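You operate a simulated robot arm through the tools that you are given. There is no shell and no other tool.

The job below is to be done with a simulated two-armed robot. You get a single attempt, and the scene is never put back.

JOB
Sponge the test disc, align and lock its bearing block, then spin it.
Fine: the white lines meet, the cam lever ends locked, the disc goes one turn anticlockwise, the sponge stands on its spot; fingers stay clear of the cam lever's foot. What is to be rubbed or washed off counts as gone when no trace of it is left.

Only the result counts: the job must be done as asked and must still hold three seconds after the hand-in. Knocking over, shifting, dropping, spilling or breaking anything else fails it.

ROBOT AND FRAMES
Two 6-joint arms with two-finger grippers on one trunk that stands fixed in place. Base frame: the origin is at the foot of the trunk, x ahead of it, y to its left, z up. Readings come in m, rad, newtons and seconds.
The left shoulder is at [0.03, 0.178, 1.038], the right one opposite. With the tool pointing down near the work surface each hand reaches from about 0.52 to 0.82 m from the base axis, measured 20 degrees to its own side. Payload 2.54 kg a hand.
The TCP of each hand is the grasp point between the finger pads, 0.03 m short of the fingertips. In the tool frame z runs along the fingers and y along their closing line. Largest opening 0.116 m; the body of the gripper starts 0.095 m behind the TCP.
Orientation is that of the tool frame in the base frame, as a unit quaternion [w, x, y, z]. With the fingers straight down and closing along the base's y, the tool's x points along the base's -x, its y along +y and its z along -z.

CONTROLS
- The arms move only by the tool send_rows. It takes "left_commands", "right_commands" or both (then of equal length, played together; a hand with none holds still); each is a list of rows, each a list of 3 entries, a list of its own where there are three numbers: the closure in counts, from 0 (fully open) to 255 (shut), then the shift along the tool's x, y, z in m, then the turn, a rotation vector about the tool's x, y, z in rad. In form: [[gripper, [dx, dy, dz], [wx, wy, wz]], ...]. A call has 1 to 20 rows; each row shifts and turns the commanded pose from where the row before left it, along the tool's axes as they then stand. A row lasts 0.2 s, in which the tool goes at most 0.05 m and 0.15 rad; a call with a longer step from one row to the next is refused whole, and so is a gripper value outside its range. Where a pose cannot be reached the arm comes as near as it can. A force on the tool above 40 N (or 10 N above the force at the start of the call, whichever is more), or a blocked arm, ends the call early, and 0.2 s more pass. The fingers move at their own pace (about 0.153 m/s each) and stop on an object; they squeeze with about 40 N. The grip force told is the motor's: it shows also when the fingers shut on nothing. Time passes only in rows, and 0.2 s behind the last, so rows that do not move let the fingers close. It gives the time, the measured TCP pose, the force on the tool (base axes), the opening and the grip force at its end, in the units of the frame above (readings bear some noise), with the torque about the TCP (base axes, N m) and any sound that the robot's microphone picked up.
- Cameras (640 x 400 px; columns grow to the right, rows downward): "scene" is now at [0.0412, -0.0362, 1.7616]; the picture's right is [-0.44, -0.90, 0.00], its down [-0.66, 0.32, -0.67] and it looks along [0.61, -0.29, -0.74] (base axes); focal length 335 px, centre (320, 200). "left" rides on the left gripper at [0.069, 0.015, -0.122] in its tool frame; the picture's right is [-0.21, 0.98, 0.00], its down [-0.83, -0.18, -0.53] and it looks along [-0.52, -0.11, 0.85] (tool axes); focal length 251 px, centre (320, 200). "right" rides on the right gripper at [0.069, -0.015, -0.122] in its tool frame; the picture's right is [0.22, 0.98, 0.00], its down [-0.83, 0.18, -0.53] and it looks along [-0.52, 0.12, 0.85] (tool axes); focal length 251 px, centre (320, 200). There is no depth. A picture from a camera that has moved, and an enlarged one, comes with that camera's place and axes in the base frame and with its lens.
- snapshot(camera): a new picture of that camera. No time passes.
- lift_body(by): slides the trunk up (or, below 0, down) by that many m; the arms and the scene camera ride with it, the base frame stays. It gives what a move gives, with no picture.
- head_to(pan, tilt): turns the head with the scene camera to pan (to the left, within 2.496 rad either way) and tilt (down, from -0.506 to 1.204), counted from straight ahead of the robot. It gives what a move gives.
- inspect(camera, box): a new picture of the part [left, top, right, bottom] of that camera's present view, enlarged. No time passes.
- job_done(): hands the job in; it is judged then, once.

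Nothing tells you positions but the pictures and the camera data. Unless the task says otherwise, let go and move clear before handing in.

The tools are called after "Call:" as a command line: name --argument value ..., lists and objects as JSON in quotes. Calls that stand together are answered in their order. send_rows: Moves the arms, as the interface text tells. Its arguments: {"type":"object","properties":{"left_commands":{"type":"array"},"right_commands":{"type":"array"}},"required":[]} The other tools are called the same way: lift_body (by) slides the trunk up or down; head_to (pan, tilt) turns the head that bears the scene camera; snapshot (camera) takes a picture; inspect (camera, box) takes an enlarged picture of a part of a camera's view; job_done () hands the job in.

At the start:

```text
time_s: 0.0
left_ee_pos: [0.4718, -0.01, 1.2319]
left_tool_rot: [0.0, 0.0, 1.0, 0.0]
left_contact_force: [-1.1, -1.1, 0.0]
left_ft_torque: [0.02, 0.01, -0.02]
left_gripper_width: 0.1163
left_grasp_force: 0.0
right_ee_pos: [0.3539, -0.3447, 1.2608]
right_tool_rot: [0.0, 0.0, 1.0, 0.0]
right_contact_force: [0.6, -0.1, 0.9]
right_ft_torque: [-0.02, 0.0, 0.0]
right_gripper_width: 0.116
right_grasp_force: 0.1
trunk travel left (down, up): [-0.25, 0.29]
head pan, tilt: [-0.452, 0.831]
```

scene: 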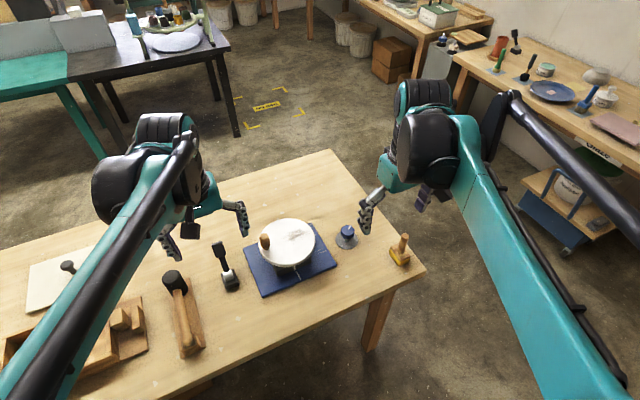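
right: 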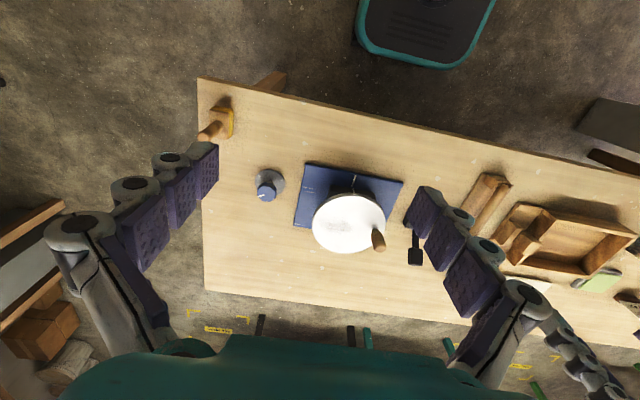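
left: 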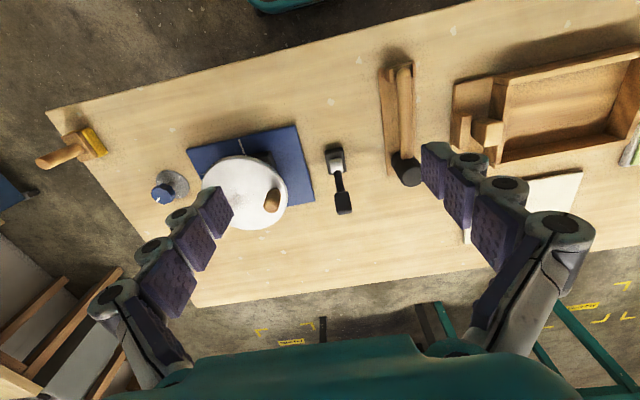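

I see a table with a white disc with a handle on a blue base, a dark lever left of it, a blue knob to the right, a yellow sponge with a wooden handle at the right, and other things to the left. I will look closer before moving.

Call:
inspect --camera "scene" --box '[200, 200, 360, 300]'

Call:
inspect --camera "scene" --box '[310, 190, 470, 290]'

Call:
inspect --camera "right" --box '[180, 80, 460, 270]'

Call:
inspect --camera "left" --box '[130, 100, 370, 250]'

Call:
inspect --camera "left" --box '[30, 100, 190, 210]'

```text
4.00 times, centred on (280, 250) of scene
camera zoom: at [0.0412, -0.0362, 1.7616], right [-0.44, -0.9, 0.0], down [-0.66, 0.32, -0.67], along [0.61, -0.29, -0.74], focal length 1341 px, centre (480, 0)
```

zoom: 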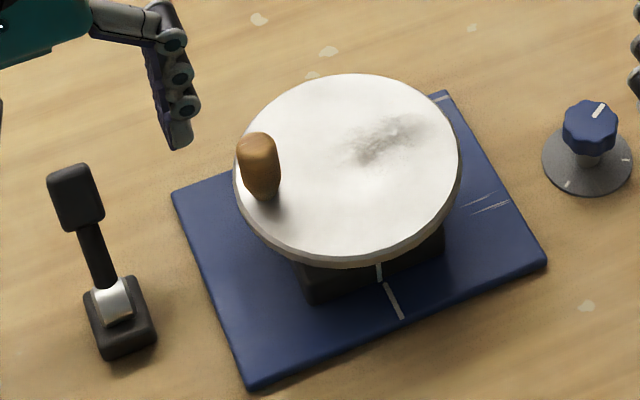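

```text
4.00 times, centred on (390, 240) of scene
camera zoom: at [0.0412, -0.0362, 1.7616], right [-0.44, -0.9, 0.0], down [-0.66, 0.32, -0.67], along [0.61, -0.29, -0.74], focal length 1341 px, centre (40, 40)
```

zoom: 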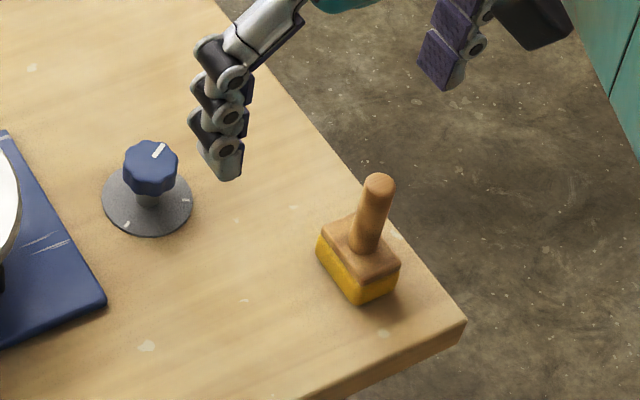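

```text
2.11 times, centred on (320, 175) of right
camera zoom: at [0.2833, -0.3605, 1.3822], right [-0.22, 0.98, 0.0], down [0.83, 0.18, 0.53], along [0.52, 0.12, -0.85], focal length 529 px, centre (320, 253)
```

zoom: 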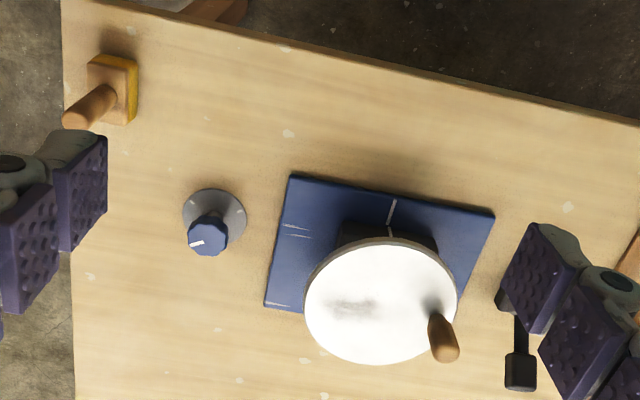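

```text
2.67 times, centred on (250, 175) of left
camera zoom: at [0.4038, 0.0053, 1.3534], right [0.21, 0.98, 0.0], down [0.83, -0.18, 0.53], along [0.52, -0.11, -0.85], focal length 670 px, centre (507, 267)
```

zoom: 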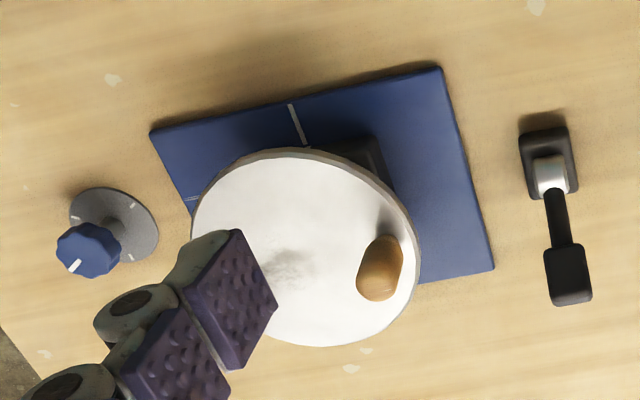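

```text
3.64 times, centred on (110, 155) of left
camera zoom: at [0.4038, 0.0053, 1.3534], right [0.21, 0.98, 0.0], down [0.83, -0.18, 0.53], along [0.52, -0.11, -0.85], focal length 914 px, centre (1084, 364)
```

zoom: 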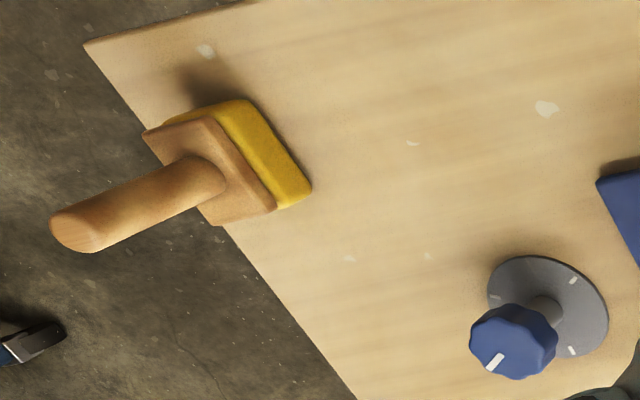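

The table top lies near z 0.78, the disc near (0.64, -0.21, 0.89), the sponge near (0.49, -0.56) and the knob plate near (0.62, -0.42). I'll bring both hands lower, well clear of everything, to see the block, the lever and the sponge better.

Call:
send_rows --left_commands '[[0, [0.02, 0, 0.04], [0, 0, 0]], [0, [0.02, 0, 0.04], [0, 0, 0]], [0, [0.02, 0, 0.04], [0, 0, 0]], [0, [0, 0, 0.03], [0, 0, 0]]]' --right_commands '[[0, [0, 0, 0.04], [0, 0, 0]], [0, [0, 0, 0.04], [0, 0, 0]], [0, [0, 0, 0.04], [0, 0, 0]], [0, [0, 0, 0.03], [0, 0, 0]]]'

Call:
snapshot --camera "left"

Call:
snapshot --camera "right"

Call:
snapshot --camera "scene"

```text
time_s: 1.0
left_ee_pos: [0.4117, -0.0097, 1.0823]
left_tool_rot: [-0.001, 0.0, 1.0, 0.0]
left_contact_force: [0.2, 1.0, -0.2]
left_ft_torque: [0.0, 0.05, -0.01]
left_gripper_width: 0.1159
left_grasp_force: 0.0
right_ee_pos: [0.3525, -0.3443, 1.1109]
right_tool_rot: [-0.001, 0.0, 1.0, 0.0]
right_contact_force: [0.7, 0.6, 0.7]
right_ft_torque: [0.01, 0.02, -0.03]
right_gripper_width: 0.1158
right_grasp_force: 0.2
trunk travel left (down, up): [-0.25, 0.29]
head pan, tilt: [-0.452, 0.831]
```

```text
taken
camera left: at [0.3448, 0.0041, 1.2041], right [0.21, 0.98, 0.0], down [0.83, -0.18, 0.53], along [0.52, -0.11, -0.85], focal length 251 px, centre (320, 200)
```

left: 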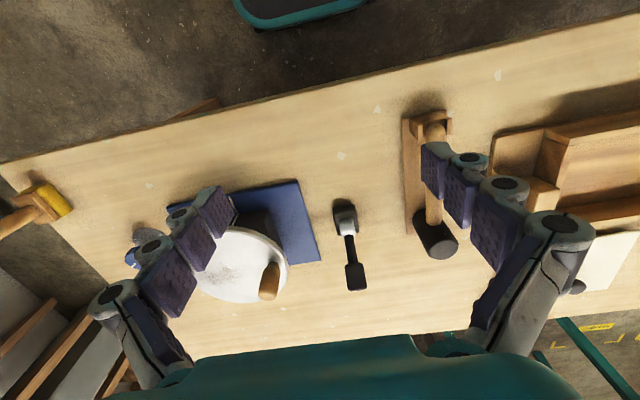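

```text
taken
camera right: at [0.2835, -0.3611, 1.2323], right [-0.22, 0.98, 0.0], down [0.83, 0.18, 0.53], along [0.52, 0.12, -0.85], focal length 251 px, centre (320, 200)
```

right: 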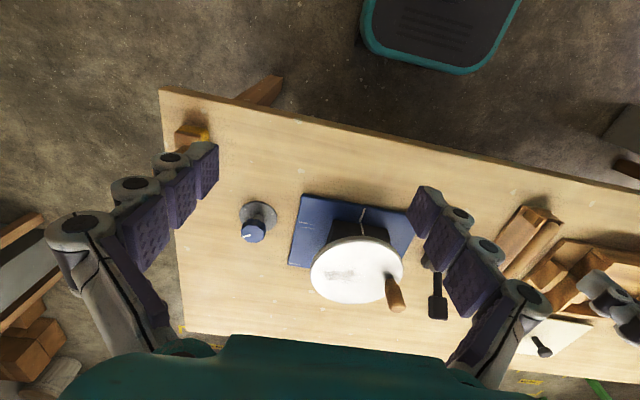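

```text
taken
camera scene: at [0.0433, -0.0369, 1.7616], right [-0.44, -0.9, 0.0], down [-0.67, 0.32, -0.67], along [0.61, -0.29, -0.74], focal length 335 px, centre (320, 200)
```

scene: 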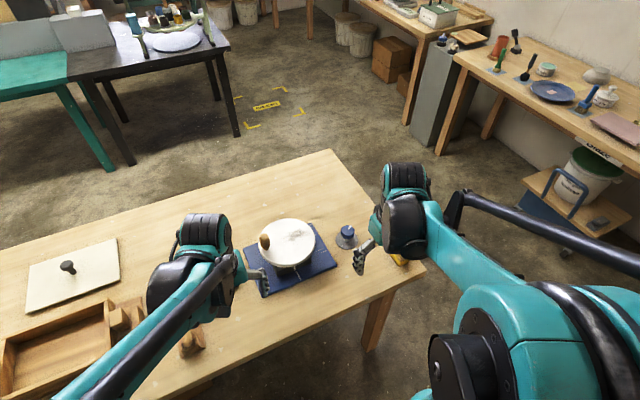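

Call:
inspect --camera "right" --box '[230, 180, 450, 330]'

Call:
inspect --camera "left" --box '[180, 170, 380, 310]'

Call:
inspect --camera "scene" --box '[230, 200, 360, 300]'

```text
2.67 times, centred on (340, 255) of right
camera zoom: at [0.2835, -0.3611, 1.2323], right [-0.22, 0.98, 0.0], down [0.83, 0.18, 0.53], along [0.52, 0.12, -0.85], focal length 670 px, centre (267, 53)
```

zoom: 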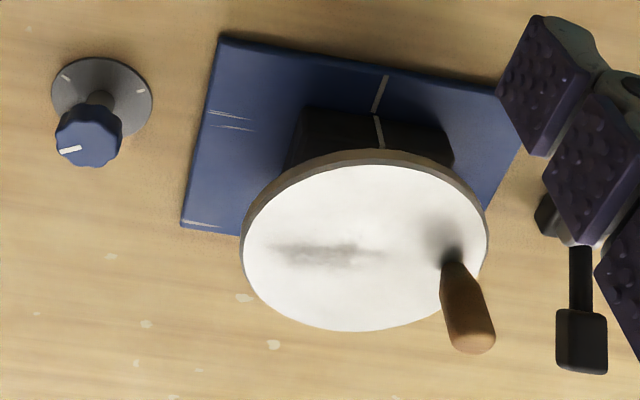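

```text
2.86 times, centred on (280, 240) of left
camera zoom: at [0.3448, 0.0041, 1.2041], right [0.21, 0.98, 0.0], down [0.83, -0.18, 0.53], along [0.52, -0.11, -0.85], focal length 718 px, centre (434, 86)
```

zoom: 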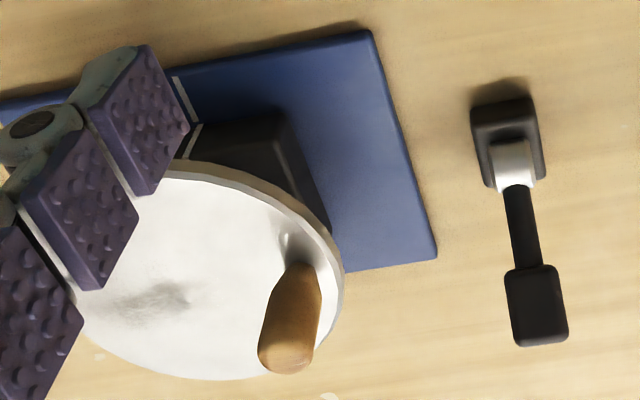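

```text
4.00 times, centred on (295, 250) of scene
camera zoom: at [0.0433, -0.0369, 1.7616], right [-0.44, -0.9, 0.0], down [-0.67, 0.32, -0.67], along [0.61, -0.29, -0.74], focal length 1341 px, centre (420, 0)
```

zoom: 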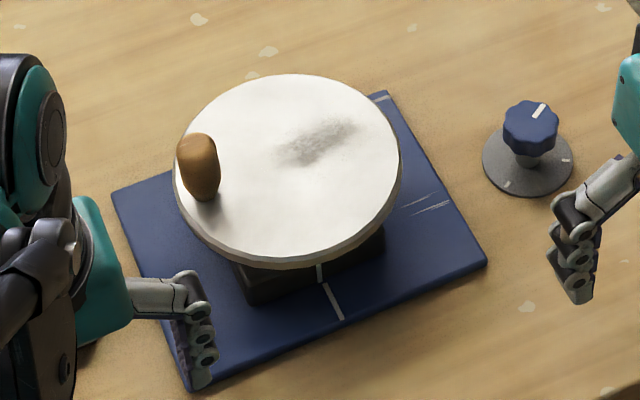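

The white line on the block and the one on the blue plate look close but need a nearer look, and the lever's motion plane is unclear. I'll swing the left hand out to the left with its camera looking across at the lever and the block, and take the right hand near the sponge.

Call:
send_rows --left_commands '[[0, [-0.031, 0.0325, 0.0125], [0, 0, 0]], [0, [-0.031, 0.0325, 0.0125], [0, 0, 0]], [0, [-0.031, 0.0325, 0.0125], [0, 0, 0]], [0, [-0.031, 0.0325, 0.0125], [0, 0, 0]], [0, [-0.031, 0.0325, 0.0125], [0, 0, 0]], [0, [-0.031, 0.0325, 0.0125], [0, 0, 0]], [0, [-0.031, 0.0325, 0.0125], [0, 0, 0]], [0, [-0.031, 0.0325, 0.0125], [0, 0, 0]], [0, [0, 0, 0], [0, 0, 0.15]], [0, [0, 0, 0], [0, 0, 0.15]], [0, [0, 0, 0], [0, 0, 0.15]], [0, [0, 0, 0], [0, 0, 0.15]], [0, [0, 0, 0], [0, 0, 0.15]], [0, [0, 0, 0], [0, 0, 0.15]], [0, [0, 0, 0], [0, 0, 0.15]], [0, [0, 0, 0], [0, 0, 0.15]], [0, [0, 0, 0], [0, 0, 0.15]], [0, [0, 0, 0], [0, 0, 0.15]]]' --right_commands '[[0, [-0.01, -0.035, 0.005], [0, 0, 0]], [0, [-0.01, -0.035, 0.005], [0, 0, 0]], [0, [-0.01, -0.035, 0.005], [0, 0, 0]], [0, [-0.01, -0.035, 0.005], [0, 0, 0]], [0, [-0.01, -0.035, 0.005], [0, 0, 0]], [0, [-0.01, -0.035, 0.005], [0, 0, 0]], [0, [0, 0, 0], [0, 0, 0]], [0, [0, 0, 0], [0, 0, 0]], [0, [0, 0, 0], [0, 0, 0]], [0, [0, 0, 0], [0, 0, 0]], [0, [0, 0, 0], [0, 0, 0]], [0, [0, 0, 0], [0, 0, 0]], [0, [0, 0, 0], [0, 0, 0]], [0, [0, 0, 0], [0, 0, 0]], [0, [0, 0, 0], [0, 0, 0]], [0, [0, 0, 0], [0, 0, 0]], [0, [0, 0, 0], [0, 0, 0]], [0, [0, 0, 0], [0, 0, 0]]]'

Call:
snapshot --camera "left"

Call:
snapshot --camera "right"

Call:
snapshot --camera "scene"

```text
time_s: 4.8
left_ee_pos: [0.6582, 0.25, 0.9823]
left_tool_rot: [0.0, 0.682, 0.732, 0.0]
left_contact_force: [0.2, 0.5, -0.1]
left_ft_torque: [-0.01, 0.01, 0.03]
left_gripper_width: 0.1161
left_grasp_force: 0.1
right_ee_pos: [0.4136, -0.5563, 1.0798]
right_tool_rot: [-0.001, 0.0, 1.0, 0.0]
right_contact_force: [-0.4, -0.5, 0.5]
right_ft_torque: [-0.01, 0.01, 0.0]
right_gripper_width: 0.1159
right_grasp_force: 0.1
trunk travel left (down, up): [-0.25, 0.29]
head pan, tilt: [-0.452, 0.831]
```

```text
taken
camera left: at [0.6711, 0.3204, 1.1033], right [0.99, -0.15, 0.0], down [-0.12, -0.84, 0.53], along [-0.08, -0.53, -0.85], focal length 251 px, centre (320, 200)
```

left: 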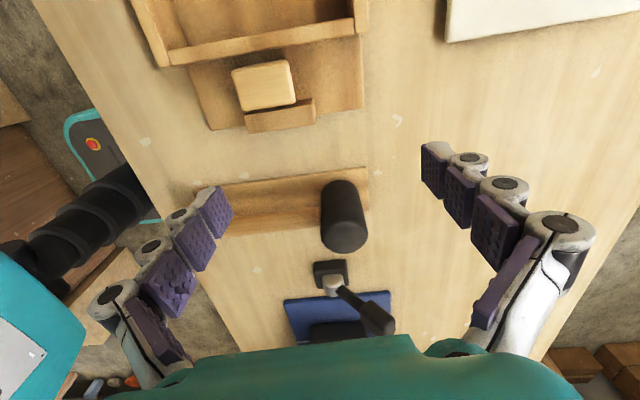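

```text
taken
camera right: at [0.3441, -0.5719, 1.2011], right [-0.22, 0.98, 0.0], down [0.83, 0.18, 0.53], along [0.52, 0.12, -0.85], focal length 251 px, centre (320, 200)
```

right: 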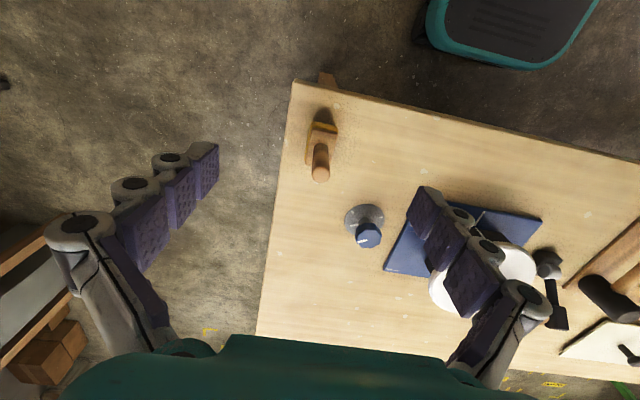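

```text
taken
camera scene: at [0.0413, -0.0362, 1.7616], right [-0.44, -0.9, 0.0], down [-0.66, 0.32, -0.67], along [0.61, -0.29, -0.74], focal length 335 px, centre (320, 200)
```

scene: 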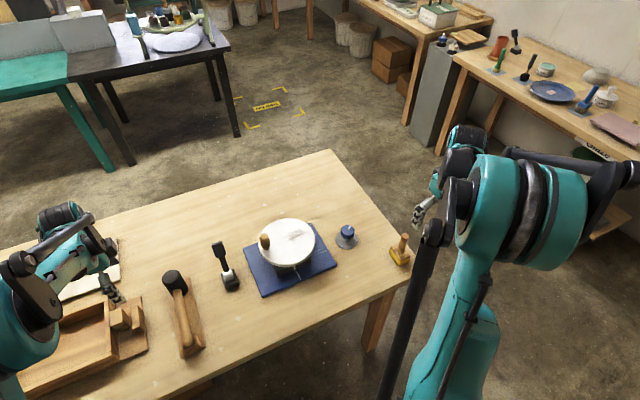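

Call:
inspect --camera "left" --box '[260, 240, 420, 340]'

Call:
inspect --camera "scene" --box '[195, 225, 275, 300]'

Call:
inspect --camera "scene" --box '[240, 210, 340, 300]'

Call:
inspect --camera "right" --box '[290, 90, 400, 260]'

```text
4.00 times, centred on (340, 290) of left
camera zoom: at [0.6711, 0.3204, 1.1033], right [0.99, -0.15, 0.0], down [-0.12, -0.84, 0.53], along [-0.08, -0.53, -0.85], focal length 1006 px, centre (240, -160)
```

zoom: 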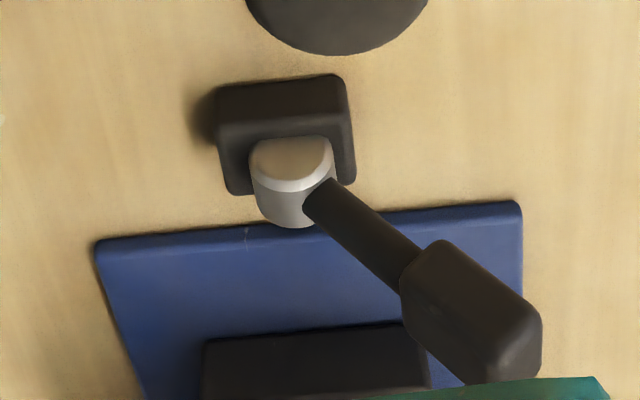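

```text
5.33 times, centred on (235, 262) of scene
camera zoom: at [0.0413, -0.0362, 1.7616], right [-0.44, -0.9, 0.0], down [-0.66, 0.32, -0.67], along [0.61, -0.29, -0.74], focal length 1788 px, centre (773, -133)
```

zoom: 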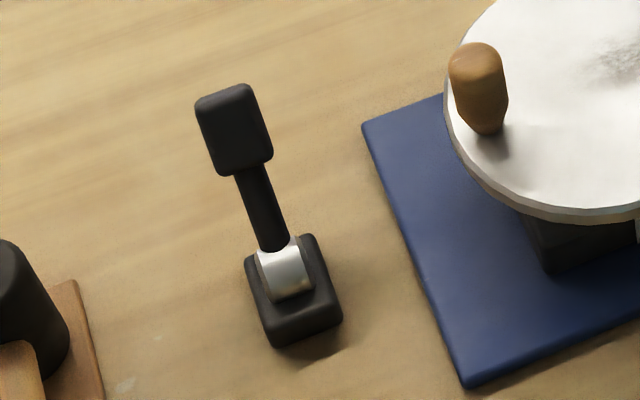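

```text
4.44 times, centred on (290, 255) of scene
camera zoom: at [0.0413, -0.0362, 1.7616], right [-0.44, -0.9, 0.0], down [-0.66, 0.32, -0.67], along [0.61, -0.29, -0.74], focal length 1490 px, centre (453, -44)
```

zoom: 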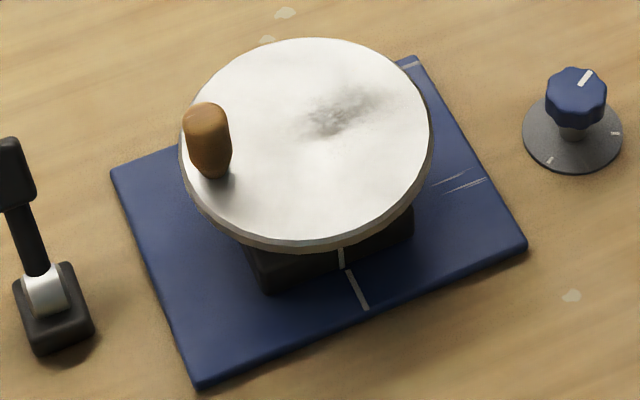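

```text
2.35 times, centred on (345, 175) of right
camera zoom: at [0.3441, -0.5719, 1.2011], right [-0.22, 0.98, 0.0], down [0.83, 0.18, 0.53], along [0.52, 0.12, -0.85], focal length 592 px, centre (261, 259)
```

zoom: 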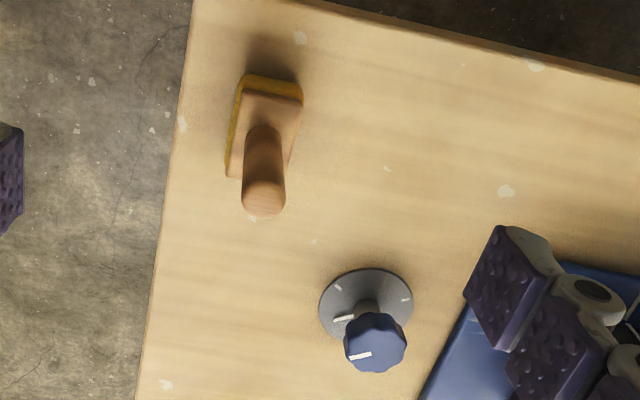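

The cam lever's pivot is near (0.644, -0.01, 0.83) and its grip near (0.70, -0.01, 0.90), so it swings in the x–z plane. Now I bring the left hand in front of the blue plate for a close look at the white lines.

Call:
send_rows --left_commands '[[0, [0, 0, 0], [0, 0, -0.15]], [0, [0, 0, 0], [0, 0, -0.15]], [0, [0, 0, 0], [0, 0, -0.15]], [0, [0, 0, 0], [0, 0, -0.15]], [0, [0, 0, 0], [0, 0, -0.15]], [0, [0, 0, 0], [0, 0, -0.15]], [0, [0, 0, 0], [0, 0, -0.15]], [0, [0, 0, 0], [0, 0, -0.15]], [0, [0, 0, 0], [0, 0, -0.15]], [0, [0, 0, 0], [0, 0, -0.15]], [0, [0.04, -0.02, 0], [0, 0, 0]], [0, [0.03, -0.035, 0], [0, 0, 0]], [0, [0.022, -0.042, 0], [0, 0, 0]], [0, [0.022, -0.042, 0], [0, 0, 0]], [0, [0.022, -0.042, 0], [0, 0, 0]], [0, [0.022, -0.042, 0], [0, 0, 0]], [0, [0.022, -0.042, 0.01], [0, 0, 0]], [0, [0.022, -0.042, 0.01], [0, 0, 0]], [0, [0.02, -0.042, 0.01], [0, 0, 0]], [0, [0, -0.042, 0.01], [0, 0, 0]]]'

Call:
snapshot --camera "left"

Call:
inspect --camera "left" --box '[260, 160, 400, 260]'

```text
time_s: 9.0
left_ee_pos: [0.4379, -0.1422, 0.9426]
left_tool_rot: [0.0, -0.001, 1.0, 0.0]
left_contact_force: [-0.5, -0.2, -0.4]
left_ft_torque: [0.0, 0.02, -0.04]
left_gripper_width: 0.1159
left_grasp_force: 0.1
right_ee_pos: [0.4145, -0.5569, 1.0795]
right_tool_rot: [0.0, -0.001, 1.0, 0.001]
right_contact_force: [0.8, -0.4, -0.2]
right_ft_torque: [0.03, 0.03, 0.01]
right_gripper_width: 0.1159
right_grasp_force: 0.1
trunk travel left (down, up): [-0.25, 0.29]
head pan, tilt: [-0.452, 0.831]
```

```text
taken
camera left: at [0.3714, -0.1273, 1.0628], right [0.21, 0.98, 0.0], down [0.83, -0.18, 0.53], along [0.52, -0.11, -0.85], focal length 251 px, centre (320, 200)
```

left: 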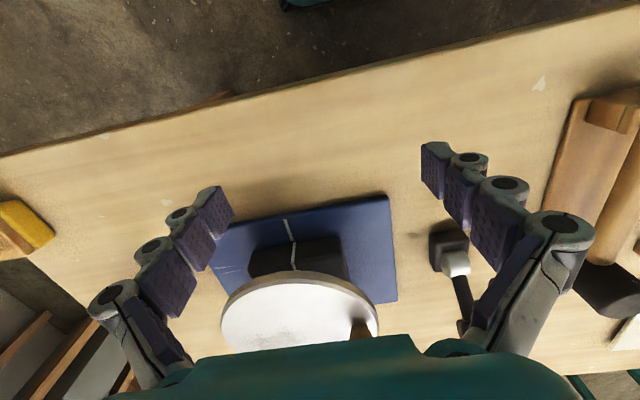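

```text
4.00 times, centred on (330, 210) of left
camera zoom: at [0.3714, -0.1273, 1.0628], right [0.21, 0.98, 0.0], down [0.83, -0.18, 0.53], along [0.52, -0.11, -0.85], focal length 1006 px, centre (280, 160)
```

zoom: 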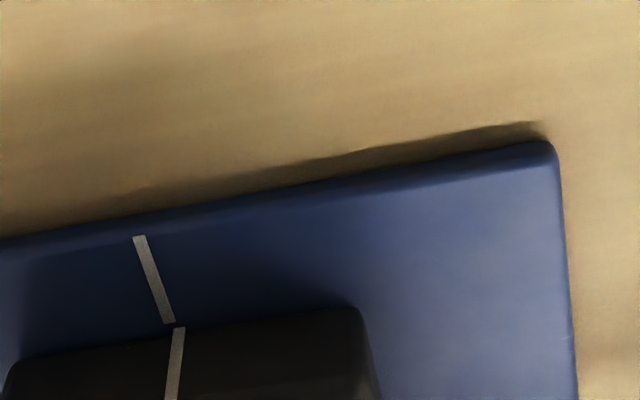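

The block sits about 2.6 mm too far to the robot's left compared with the plate line, with no visible twist. First the sponge: I move the left hand aside and bring the right hand over the sponge handle, near (0.482, -0.541).

Call:
send_rows --left_commands '[[0, [0, 0.03, -0.03], [0, 0, 0]], [0, [0, 0.03, -0.03], [0, 0, 0]], [0, [0, 0.04, -0.03], [0, 0, 0]], [0, [0, 0.04, -0.02], [0, 0, 0]], [0, [0, 0.04, 0], [0, 0, 0]], [0, [0, 0.04, 0], [0, 0, 0]], [0, [0, 0.04, 0], [0, 0, 0]], [0, [0, 0.04, 0], [0, 0, 0]]]' --right_commands '[[0, [-0.017, 0.004, 0.01], [0, 0, 0]], [0, [-0.017, 0.004, 0.01], [0, 0, 0]], [0, [-0.017, 0.004, 0.01], [0, 0, 0]], [0, [-0.017, 0.004, 0.01], [0, 0, 0]], [0, [0, 0, 0.01], [0, 0, 0]], [0, [0, 0, 0], [0, 0, 0]], [0, [0, 0, 0], [0, 0, 0]], [0, [0, 0, 0], [0, 0, 0]]]'

Call:
snapshot --camera "right"

Call:
inspect --camera "scene" --box '[350, 190, 450, 290]'

```text
time_s: 10.8
left_ee_pos: [0.4378, 0.1614, 1.0531]
left_tool_rot: [-0.001, 0.0, 1.0, 0.0]
left_contact_force: [0.3, 0.2, 0.1]
left_ft_torque: [-0.02, 0.01, 0.0]
left_gripper_width: 0.1162
left_grasp_force: 0.1
right_ee_pos: [0.4798, -0.5389, 1.0315]
right_tool_rot: [0.0, 0.0, 1.0, 0.0]
right_contact_force: [0.4, -0.3, 0.2]
right_ft_torque: [0.01, 0.0, 0.01]
right_gripper_width: 0.1158
right_grasp_force: 0.0
trunk travel left (down, up): [-0.25, 0.29]
head pan, tilt: [-0.452, 0.831]
```

```text
taken
camera right: at [0.4111, -0.5541, 1.153], right [-0.22, 0.98, 0.0], down [0.83, 0.18, 0.53], along [0.52, 0.11, -0.85], focal length 251 px, centre (320, 200)
```

right: 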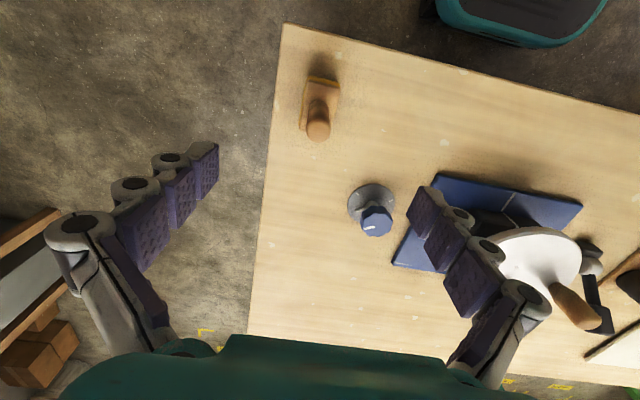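

```text
4.00 times, centred on (400, 240) of scene
camera zoom: at [0.0412, -0.0348, 1.7617], right [-0.44, -0.9, 0.0], down [-0.66, 0.32, -0.67], along [0.61, -0.29, -0.74], focal length 1341 px, centre (0, 40)
```

zoom: 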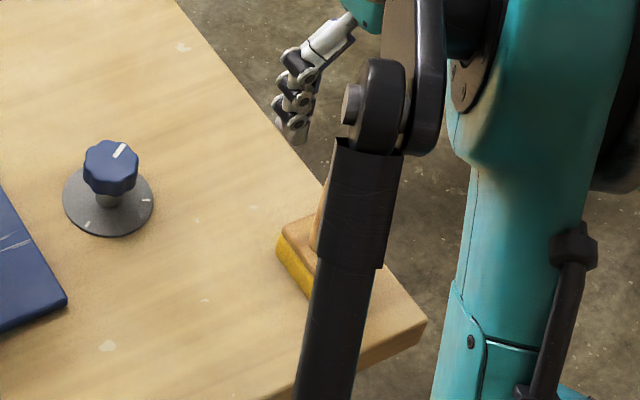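

The handle top lies right under the right hand's grasp axis. I descend and close on it.

Call:
send_rows --right_commands '[[0, [0, 0, 0.03], [0, 0, 0]], [0, [0, 0, 0.03], [0, 0, 0]], [0, [0, 0, 0.03], [0, 0, 0]], [0, [0, 0, 0.025], [0, 0, 0]], [0, [0, 0, 0.02], [0, 0, 0]], [0, [0, 0, 0], [0, 0, 0]]]'

Call:
snapshot --camera "right"

```text
time_s: 12.2
left_ee_pos: [0.4374, 0.1601, 1.0513]
left_tool_rot: [0.0, 0.0, 1.0, 0.0]
left_contact_force: [0.4, 0.2, 0.5]
left_ft_torque: [-0.03, -0.02, -0.01]
left_gripper_width: 0.1162
left_grasp_force: 0.1
right_ee_pos: [0.4802, -0.5362, 0.8968]
right_tool_rot: [0.0, 0.0, 1.0, 0.0]
right_contact_force: [-0.4, 0.5, 1.2]
right_ft_torque: [0.01, 0.02, -0.01]
right_gripper_width: 0.1161
right_grasp_force: 0.1
trunk travel left (down, up): [-0.25, 0.29]
head pan, tilt: [-0.452, 0.831]
```

```text
taken
camera right: at [0.4112, -0.5533, 1.0185], right [-0.22, 0.98, 0.0], down [0.83, 0.18, 0.53], along [0.52, 0.11, -0.85], focal length 251 px, centre (320, 200)
```

right: 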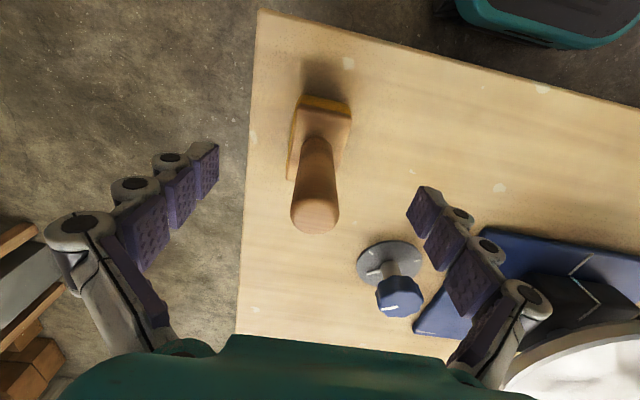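

Call:
send_rows --right_commands '[[0, [0, -0.002, 0], [0, 0, 0]], [120, [0, 0, 0], [0, 0, 0]], [200, [0, 0, 0], [0, 0, 0]], [255, [0, 0, 0], [0, 0, 0]], [255, [0, 0, 0], [0, 0, 0]], [255, [0, 0, 0], [0, 0, 0]]]'

Call:
snapshot --camera "right"

```text
time_s: 13.6
left_ee_pos: [0.4361, 0.1597, 1.0518]
left_tool_rot: [0.0, 0.0, 1.0, 0.0]
left_contact_force: [0.8, -0.3, -0.2]
left_ft_torque: [0.01, 0.0, 0.01]
left_gripper_width: 0.1161
left_grasp_force: 0.0
right_ee_pos: [0.4799, -0.5403, 0.8966]
right_tool_rot: [0.0, 0.0, 1.0, 0.0]
right_contact_force: [0.4, -0.2, 0.1]
right_ft_torque: [0.02, -0.02, -0.01]
right_gripper_width: 0.0224
right_grasp_force: 40.3
trunk travel left (down, up): [-0.25, 0.29]
head pan, tilt: [-0.452, 0.831]
```

```text
taken
camera right: at [0.4114, -0.5563, 1.0179], right [-0.22, 0.98, 0.0], down [0.83, 0.18, 0.53], along [0.52, 0.12, -0.85], focal length 251 px, centre (320, 200)
```

right: 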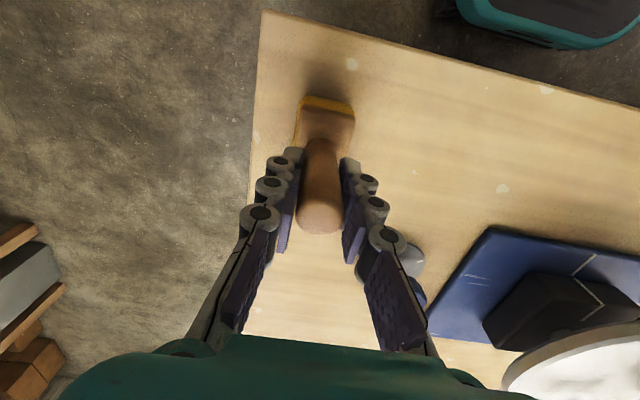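

The sponge handle is held firmly. I lift it straight up and check.

Call:
send_rows --right_commands '[[255, [0, 0, -0.01], [0, 0, 0]], [255, [0, 0, -0.03], [0, 0, 0]], [255, [0, 0, -0.04], [0, 0, 0]], [255, [0, 0, -0.04], [0, 0, 0]], [255, [0, 0, -0.04], [0, 0, 0]], [255, [0, 0, -0.01], [0, 0, 0]]]'

Call:
snapshot --camera "right"

Call:
snapshot --camera "left"

```text
time_s: 15.0
left_ee_pos: [0.436, 0.158, 1.0527]
left_tool_rot: [0.0, 0.0, 1.0, 0.001]
left_contact_force: [-1.1, 0.5, -0.5]
left_ft_torque: [0.0, 0.02, 0.0]
left_gripper_width: 0.1164
left_grasp_force: 0.1
right_ee_pos: [0.4796, -0.5394, 1.0666]
right_tool_rot: [0.0, 0.0, 1.0, 0.0]
right_contact_force: [0.4, 0.5, -0.9]
right_ft_torque: [-0.01, -0.01, 0.0]
right_gripper_width: 0.0228
right_grasp_force: 40.0
trunk travel left (down, up): [-0.25, 0.29]
head pan, tilt: [-0.452, 0.831]
```

```text
taken
camera right: at [0.4108, -0.5557, 1.1875], right [-0.22, 0.98, 0.0], down [0.83, 0.18, 0.53], along [0.52, 0.12, -0.85], focal length 251 px, centre (320, 200)
```

right: 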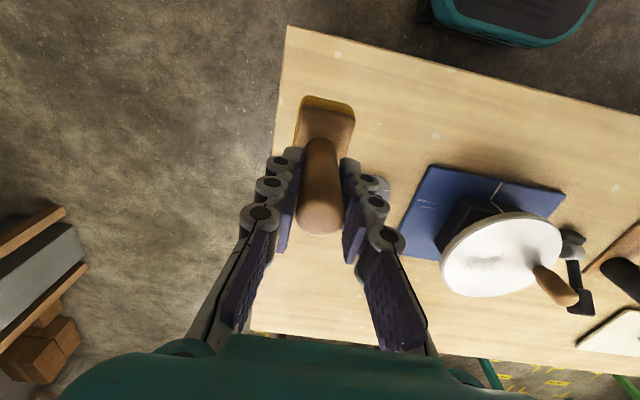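

```text
taken
camera left: at [0.3693, 0.1745, 1.1738], right [0.21, 0.98, 0.0], down [0.83, -0.18, 0.53], along [0.52, -0.11, -0.85], focal length 251 px, centre (320, 200)
```

left: 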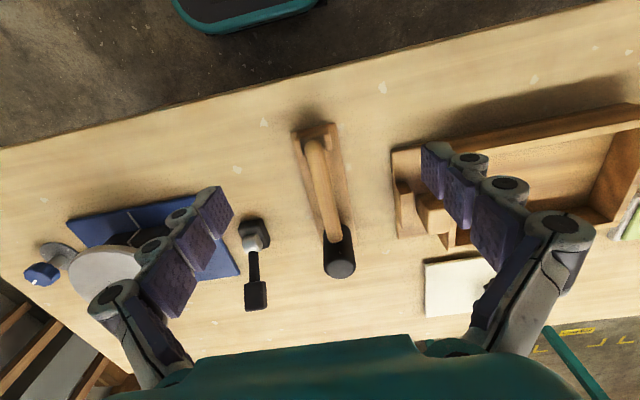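

The sponge hangs straight in the hand. I carry it over the disc to above the smudge at about (0.653, -0.245), then lower it slowly.

Call:
send_rows --right_commands '[[255, [-0.0215, 0.0369, 0], [0, 0, 0]], [255, [-0.0215, 0.0369, 0], [0, 0, 0]], [255, [-0.0215, 0.0369, 0], [0, 0, 0]], [255, [-0.0215, 0.0369, 0], [0, 0, 0]], [255, [-0.0215, 0.0369, 0], [0, 0, 0]], [255, [-0.0215, 0.0369, 0], [0, 0, 0]], [255, [-0.0215, 0.0369, 0], [0, 0, 0]], [255, [-0.0215, 0.0369, 0], [0, 0, 0]], [255, [0, 0, 0.02], [0, 0, 0]], [255, [0, 0, 0.015], [0, 0, 0]], [255, [0, 0, 0], [0, 0, 0]]]'

Call:
snapshot --camera "scene"

Call:
inspect --camera "scene" --box '[230, 190, 350, 300]'

Call:
snapshot --camera "right"

Call:
inspect --camera "left" --box '[0, 100, 180, 330]'

```text
time_s: 17.4
left_ee_pos: [0.4367, 0.1606, 1.0525]
left_tool_rot: [0.0, 0.0, 1.0, -0.001]
left_contact_force: [-0.4, -1.0, -0.1]
left_ft_torque: [0.01, 0.01, 0.02]
left_gripper_width: 0.1161
left_grasp_force: 0.1
right_ee_pos: [0.6514, -0.2443, 1.0307]
right_tool_rot: [0.0, 0.0, 1.0, -0.001]
right_contact_force: [0.7, 0.1, -0.4]
right_ft_torque: [0.03, -0.02, -0.04]
right_gripper_width: 0.0225
right_grasp_force: 40.2
trunk travel left (down, up): [-0.25, 0.29]
head pan, tilt: [-0.452, 0.831]
```

```text
taken
camera scene: at [0.041, -0.0365, 1.7617], right [-0.44, -0.9, 0.0], down [-0.66, 0.32, -0.67], along [0.61, -0.29, -0.74], focal length 335 px, centre (320, 200)
```

scene: 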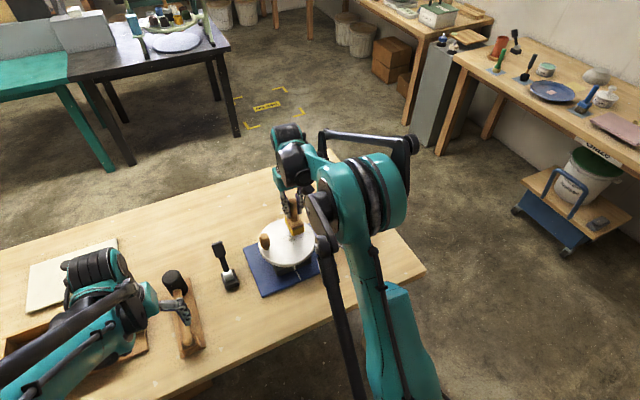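

```text
3.64 times, centred on (290, 245) of scene
camera zoom: at [0.041, -0.0365, 1.7617], right [-0.44, -0.9, 0.0], down [-0.66, 0.32, -0.67], along [0.61, -0.29, -0.74], focal length 1219 px, centre (429, 36)
```

zoom: 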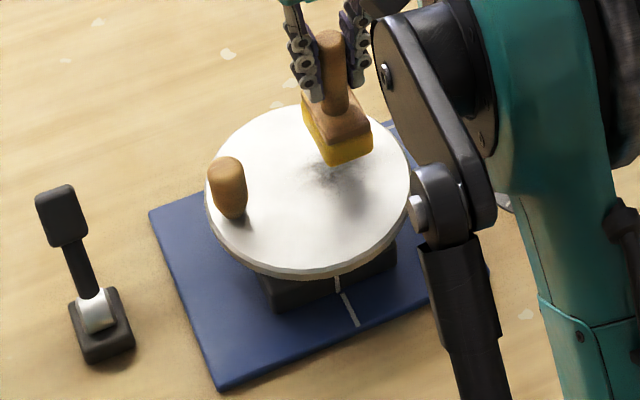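

```text
taken
camera right: at [0.5825, -0.2602, 1.1518], right [-0.22, 0.98, 0.0], down [0.83, 0.18, 0.53], along [0.52, 0.12, -0.85], focal length 251 px, centre (320, 200)
```

right: 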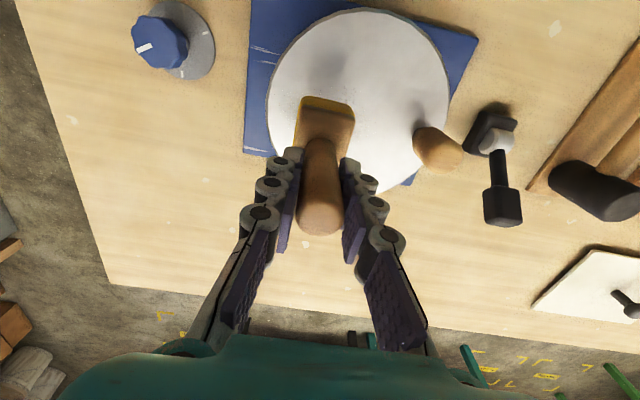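

```text
1.74 times, centred on (90, 215) of left
camera zoom: at [0.3688, 0.1747, 1.174], right [0.21, 0.98, 0.0], down [0.83, -0.18, 0.53], along [0.52, -0.11, -0.85], focal length 437 px, centre (720, 174)
```

zoom: 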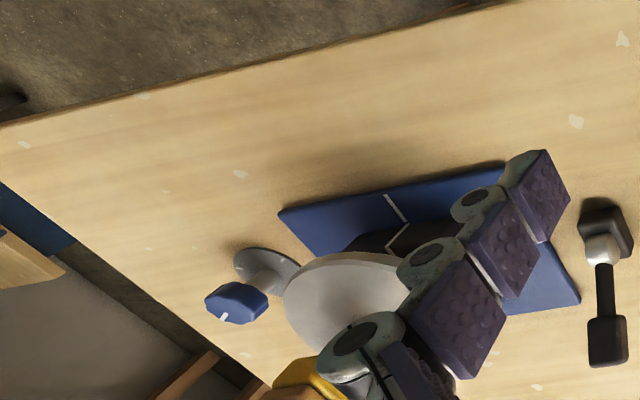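

Call:
send_rows --right_commands '[[255, [0, 0, 0.01], [0, 0, 0]], [255, [0, 0, 0.006], [0, 0, 0]], [255, [0, 0, 0], [0, 0, 0]]]'

Call:
inspect --camera "scene" --box '[230, 190, 350, 300]'

```text
time_s: 18.2
left_ee_pos: [0.4357, 0.1592, 1.0525]
left_tool_rot: [0.0, 0.0, 1.0, -0.001]
left_contact_force: [0.2, -0.3, -0.3]
left_ft_torque: [-0.01, 0.01, -0.01]
left_gripper_width: 0.1159
left_grasp_force: 0.1
right_ee_pos: [0.6515, -0.2435, 1.0134]
right_tool_rot: [0.001, 0.0, 1.0, 0.0]
right_contact_force: [-0.6, -0.9, -0.1]
right_ft_torque: [0.02, -0.01, 0.01]
right_gripper_width: 0.0226
right_grasp_force: 40.0
trunk travel left (down, up): [-0.25, 0.29]
head pan, tilt: [-0.452, 0.831]
```

```text
3.64 times, centred on (290, 245) of scene
camera zoom: at [0.0414, -0.0361, 1.7616], right [-0.44, -0.9, 0.0], down [-0.66, 0.32, -0.67], along [0.61, -0.29, -0.74], focal length 1219 px, centre (429, 36)
```

zoom: 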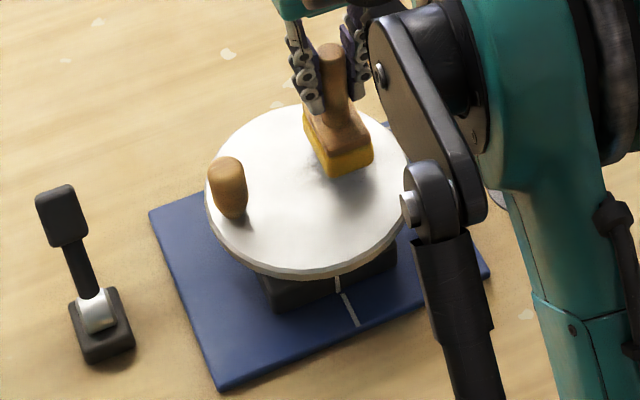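

Call:
send_rows --right_commands '[[255, [0, 0, 0.005], [0, 0, 0]], [255, [0, 0, 0.003], [0, 0, 0]], [255, [0, 0, 0], [0, 0, 0]]]'

```text
time_s: 19.0
left_ee_pos: [0.4361, 0.1603, 1.0523]
left_tool_rot: [0.0, 0.0, 1.0, 0.0]
left_contact_force: [-0.3, -0.2, -0.1]
left_ft_torque: [0.01, -0.01, 0.01]
left_gripper_width: 0.1159
left_grasp_force: 0.0
right_ee_pos: [0.6513, -0.2449, 1.0073]
right_tool_rot: [0.0, 0.0, 1.0, 0.001]
right_contact_force: [0.5, -0.2, -1.2]
right_ft_torque: [0.0, 0.0, -0.02]
right_gripper_width: 0.0227
right_grasp_force: 39.7
trunk travel left (down, up): [-0.25, 0.29]
head pan, tilt: [-0.452, 0.831]
```

Call:
send_rows --right_commands '[[255, [0, 0, 0.003], [0, 0, 0]], [255, [0, 0, 0.002], [0, 0, 0]], [255, [0, 0, 0], [0, 0, 0]]]'

Call:
inspect --camera "scene" --box '[260, 200, 340, 260]'

```text
time_s: 19.8
left_ee_pos: [0.4371, 0.1598, 1.0518]
left_tool_rot: [0.001, 0.0, 1.0, -0.001]
left_contact_force: [0.4, 0.1, -0.4]
left_ft_torque: [0.01, 0.01, 0.01]
left_gripper_width: 0.1161
left_grasp_force: 0.2
right_ee_pos: [0.6535, -0.2449, 1.0014]
right_tool_rot: [0.0, 0.0, 1.0, 0.0]
right_contact_force: [0.7, -0.5, -0.2]
right_ft_torque: [-0.01, -0.01, -0.01]
right_gripper_width: 0.0222
right_grasp_force: 39.9
trunk travel left (down, up): [-0.25, 0.29]
head pan, tilt: [-0.452, 0.831]
```

```text
6.67 times, centred on (300, 230) of scene
camera zoom: at [0.0415, -0.0361, 1.7616], right [-0.44, -0.9, 0.0], down [-0.66, 0.32, -0.67], along [0.61, -0.29, -0.74], focal length 2235 px, centre (453, 0)
```

zoom: 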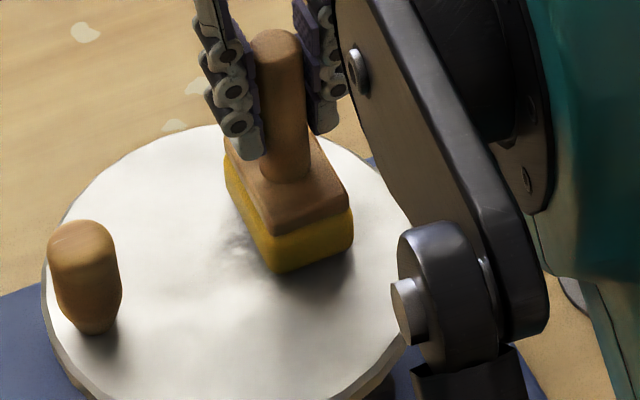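

Call:
send_rows --right_commands '[[255, [0, 0, 0.002], [0, 0, 0]], [255, [0, 0, 0.002], [0, 0, 0]], [255, [0, 0, 0], [0, 0, 0]]]'

```text
time_s: 20.6
left_ee_pos: [0.4364, 0.1603, 1.0529]
left_tool_rot: [0.001, -0.001, 1.0, 0.0]
left_contact_force: [-0.8, 0.6, -0.4]
left_ft_torque: [0.0, -0.01, 0.0]
left_gripper_width: 0.1162
left_grasp_force: 0.1
right_ee_pos: [0.6525, -0.2436, 0.9995]
right_tool_rot: [0.001, 0.0, 1.0, 0.0]
right_contact_force: [8.4, -2.1, 26.2]
right_ft_torque: [-0.08, -0.29, -0.06]
right_gripper_width: 0.0224
right_grasp_force: 40.1
trunk travel left (down, up): [-0.25, 0.29]
head pan, tilt: [-0.452, 0.831]
```

Contact at last: the disc's top lies about 0.117 m under the grasp point and the press is 26 N, a bit much. I ease off by 1 mm and read again.

Call:
send_rows --right_commands '[[255, [0, 0, -0.001], [0, 0, 0]], [255, [0, 0, 0], [0, 0, 0]]]'

Call:
inspect --camera "scene" --box '[230, 190, 350, 300]'

```text
time_s: 21.2
left_ee_pos: [0.4358, 0.1602, 1.0524]
left_tool_rot: [0.001, 0.001, 1.0, 0.0]
left_contact_force: [0.1, 0.7, 0.8]
left_ft_torque: [-0.01, -0.02, 0.03]
left_gripper_width: 0.1158
left_grasp_force: 0.0
right_ee_pos: [0.6513, -0.2439, 0.9991]
right_tool_rot: [0.0, -0.001, 1.0, 0.0]
right_contact_force: [6.4, -1.2, 18.3]
right_ft_torque: [-0.07, -0.42, -0.09]
right_gripper_width: 0.0225
right_grasp_force: 39.9
trunk travel left (down, up): [-0.25, 0.29]
head pan, tilt: [-0.452, 0.831]
```

```text
3.64 times, centred on (290, 245) of scene
camera zoom: at [0.0401, -0.0354, 1.7617], right [-0.44, -0.9, 0.0], down [-0.66, 0.32, -0.67], along [0.61, -0.29, -0.74], focal length 1219 px, centre (429, 36)
```

zoom: 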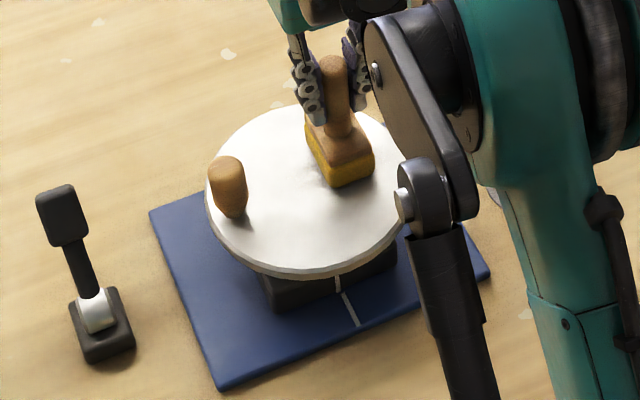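

Call:
send_rows --right_commands '[[255, [0, 0.005, -0.0005], [0, 0, 0]], [255, [0, 0.01, 0], [0, 0, 0]], [255, [0, 0.01, 0], [0, 0, 0]], [255, [0, 0.005, 0], [0, 0, 0]], [255, [0, -0.01, 0], [0, 0, 0]], [255, [0, -0.01, 0], [0, 0, 0]], [255, [0, -0.01, 0], [0, 0, 0]], [255, [0, -0.01, 0], [0, 0, 0]], [255, [0, -0.01, 0], [0, 0, 0]], [255, [0, -0.01, 0], [0, 0, 0]], [255, [0, 0.01, 0], [0, 0, 0]], [255, [0, 0.01, 0], [0, 0, 0]], [255, [0, 0.01, 0], [0, 0, 0]]]'

Call:
inspect --camera "scene" --box '[230, 190, 350, 300]'

```text
time_s: 24.0
left_ee_pos: [0.4357, 0.1594, 1.053]
left_tool_rot: [0.001, 0.0, 1.0, -0.001]
left_contact_force: [0.0, 0.3, -0.3]
left_ft_torque: [-0.01, 0.03, 0.03]
left_gripper_width: 0.1158
left_grasp_force: 0.1
right_ee_pos: [0.6527, -0.2448, 0.9991]
right_tool_rot: [-0.001, 0.001, 1.0, 0.001]
right_contact_force: [0.2, -0.1, -1.0]
right_ft_torque: [-0.02, -0.01, 0.0]
right_gripper_width: 0.0227
right_grasp_force: 39.8
trunk travel left (down, up): [-0.25, 0.29]
head pan, tilt: [-0.452, 0.831]
```

```text
3.64 times, centred on (290, 245) of scene
camera zoom: at [0.0414, -0.0356, 1.7616], right [-0.44, -0.9, 0.0], down [-0.66, 0.32, -0.67], along [0.61, -0.29, -0.74], focal length 1219 px, centre (429, 36)
```

zoom: 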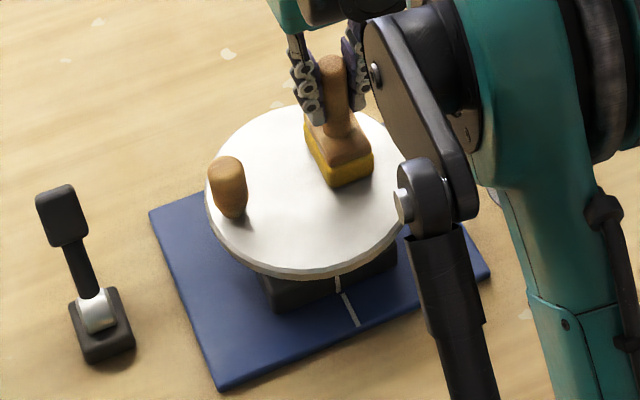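

Call:
send_rows --right_commands '[[255, [0, 0, 0.001], [0, 0, 0]], [255, [0, 0, 0], [0, 0, 0]]]'

```text
time_s: 24.6
left_ee_pos: [0.435, 0.1595, 1.0523]
left_tool_rot: [0.0, 0.0, 1.0, 0.0]
left_contact_force: [0.3, -0.9, 0.2]
left_ft_torque: [0.01, 0.0, 0.02]
left_gripper_width: 0.1159
left_grasp_force: 0.0
right_ee_pos: [0.6525, -0.2434, 0.9986]
right_tool_rot: [0.0, -0.001, 1.0, 0.0]
right_contact_force: [4.2, -2.0, 12.0]
right_ft_torque: [-0.06, -0.15, 0.01]
right_gripper_width: 0.0226
right_grasp_force: 39.7
trunk travel left (down, up): [-0.25, 0.29]
head pan, tilt: [-0.452, 0.831]
```

A 12 N press now; I rub radially with full strokes.

Call:
send_rows --right_commands '[[255, [0, 0.01, 0], [0, 0, 0]], [255, [0, 0.01, 0], [0, 0, 0]], [255, [0, 0.01, 0], [0, 0, 0]], [255, [0, -0.01, 0], [0, 0, 0]], [255, [0, -0.01, 0], [0, 0, 0]], [255, [0, -0.01, 0], [0, 0, 0]], [255, [0, -0.01, 0], [0, 0, 0]], [255, [0, -0.01, 0], [0, 0, 0]], [255, [0, -0.01, 0], [0, 0, 0]], [255, [0, 0.01, 0], [0, 0, 0]], [255, [0, 0.01, 0], [0, 0, 0]], [255, [0, 0.01, 0], [0, 0, 0]], [255, [0, 0.01, 0], [0, 0, 0]], [255, [0, 0.01, 0], [0, 0, 0]], [255, [0, 0.01, 0], [0, 0, 0]]]'

```text
time_s: 27.8
left_ee_pos: [0.4341, 0.1592, 1.0529]
left_tool_rot: [0.001, -0.001, 1.0, 0.001]
left_contact_force: [0.4, 0.2, -1.3]
left_ft_torque: [-0.01, -0.03, 0.02]
left_gripper_width: 0.1161
left_grasp_force: 0.1
right_ee_pos: [0.6501, -0.2174, 0.9983]
right_tool_rot: [0.001, -0.001, 1.0, 0.0]
right_contact_force: [1.1, -8.2, 21.1]
right_ft_torque: [-0.32, 0.04, -0.01]
right_gripper_width: 0.0225
right_grasp_force: 40.4
trunk travel left (down, up): [-0.25, 0.29]
head pan, tilt: [-0.452, 0.831]
```

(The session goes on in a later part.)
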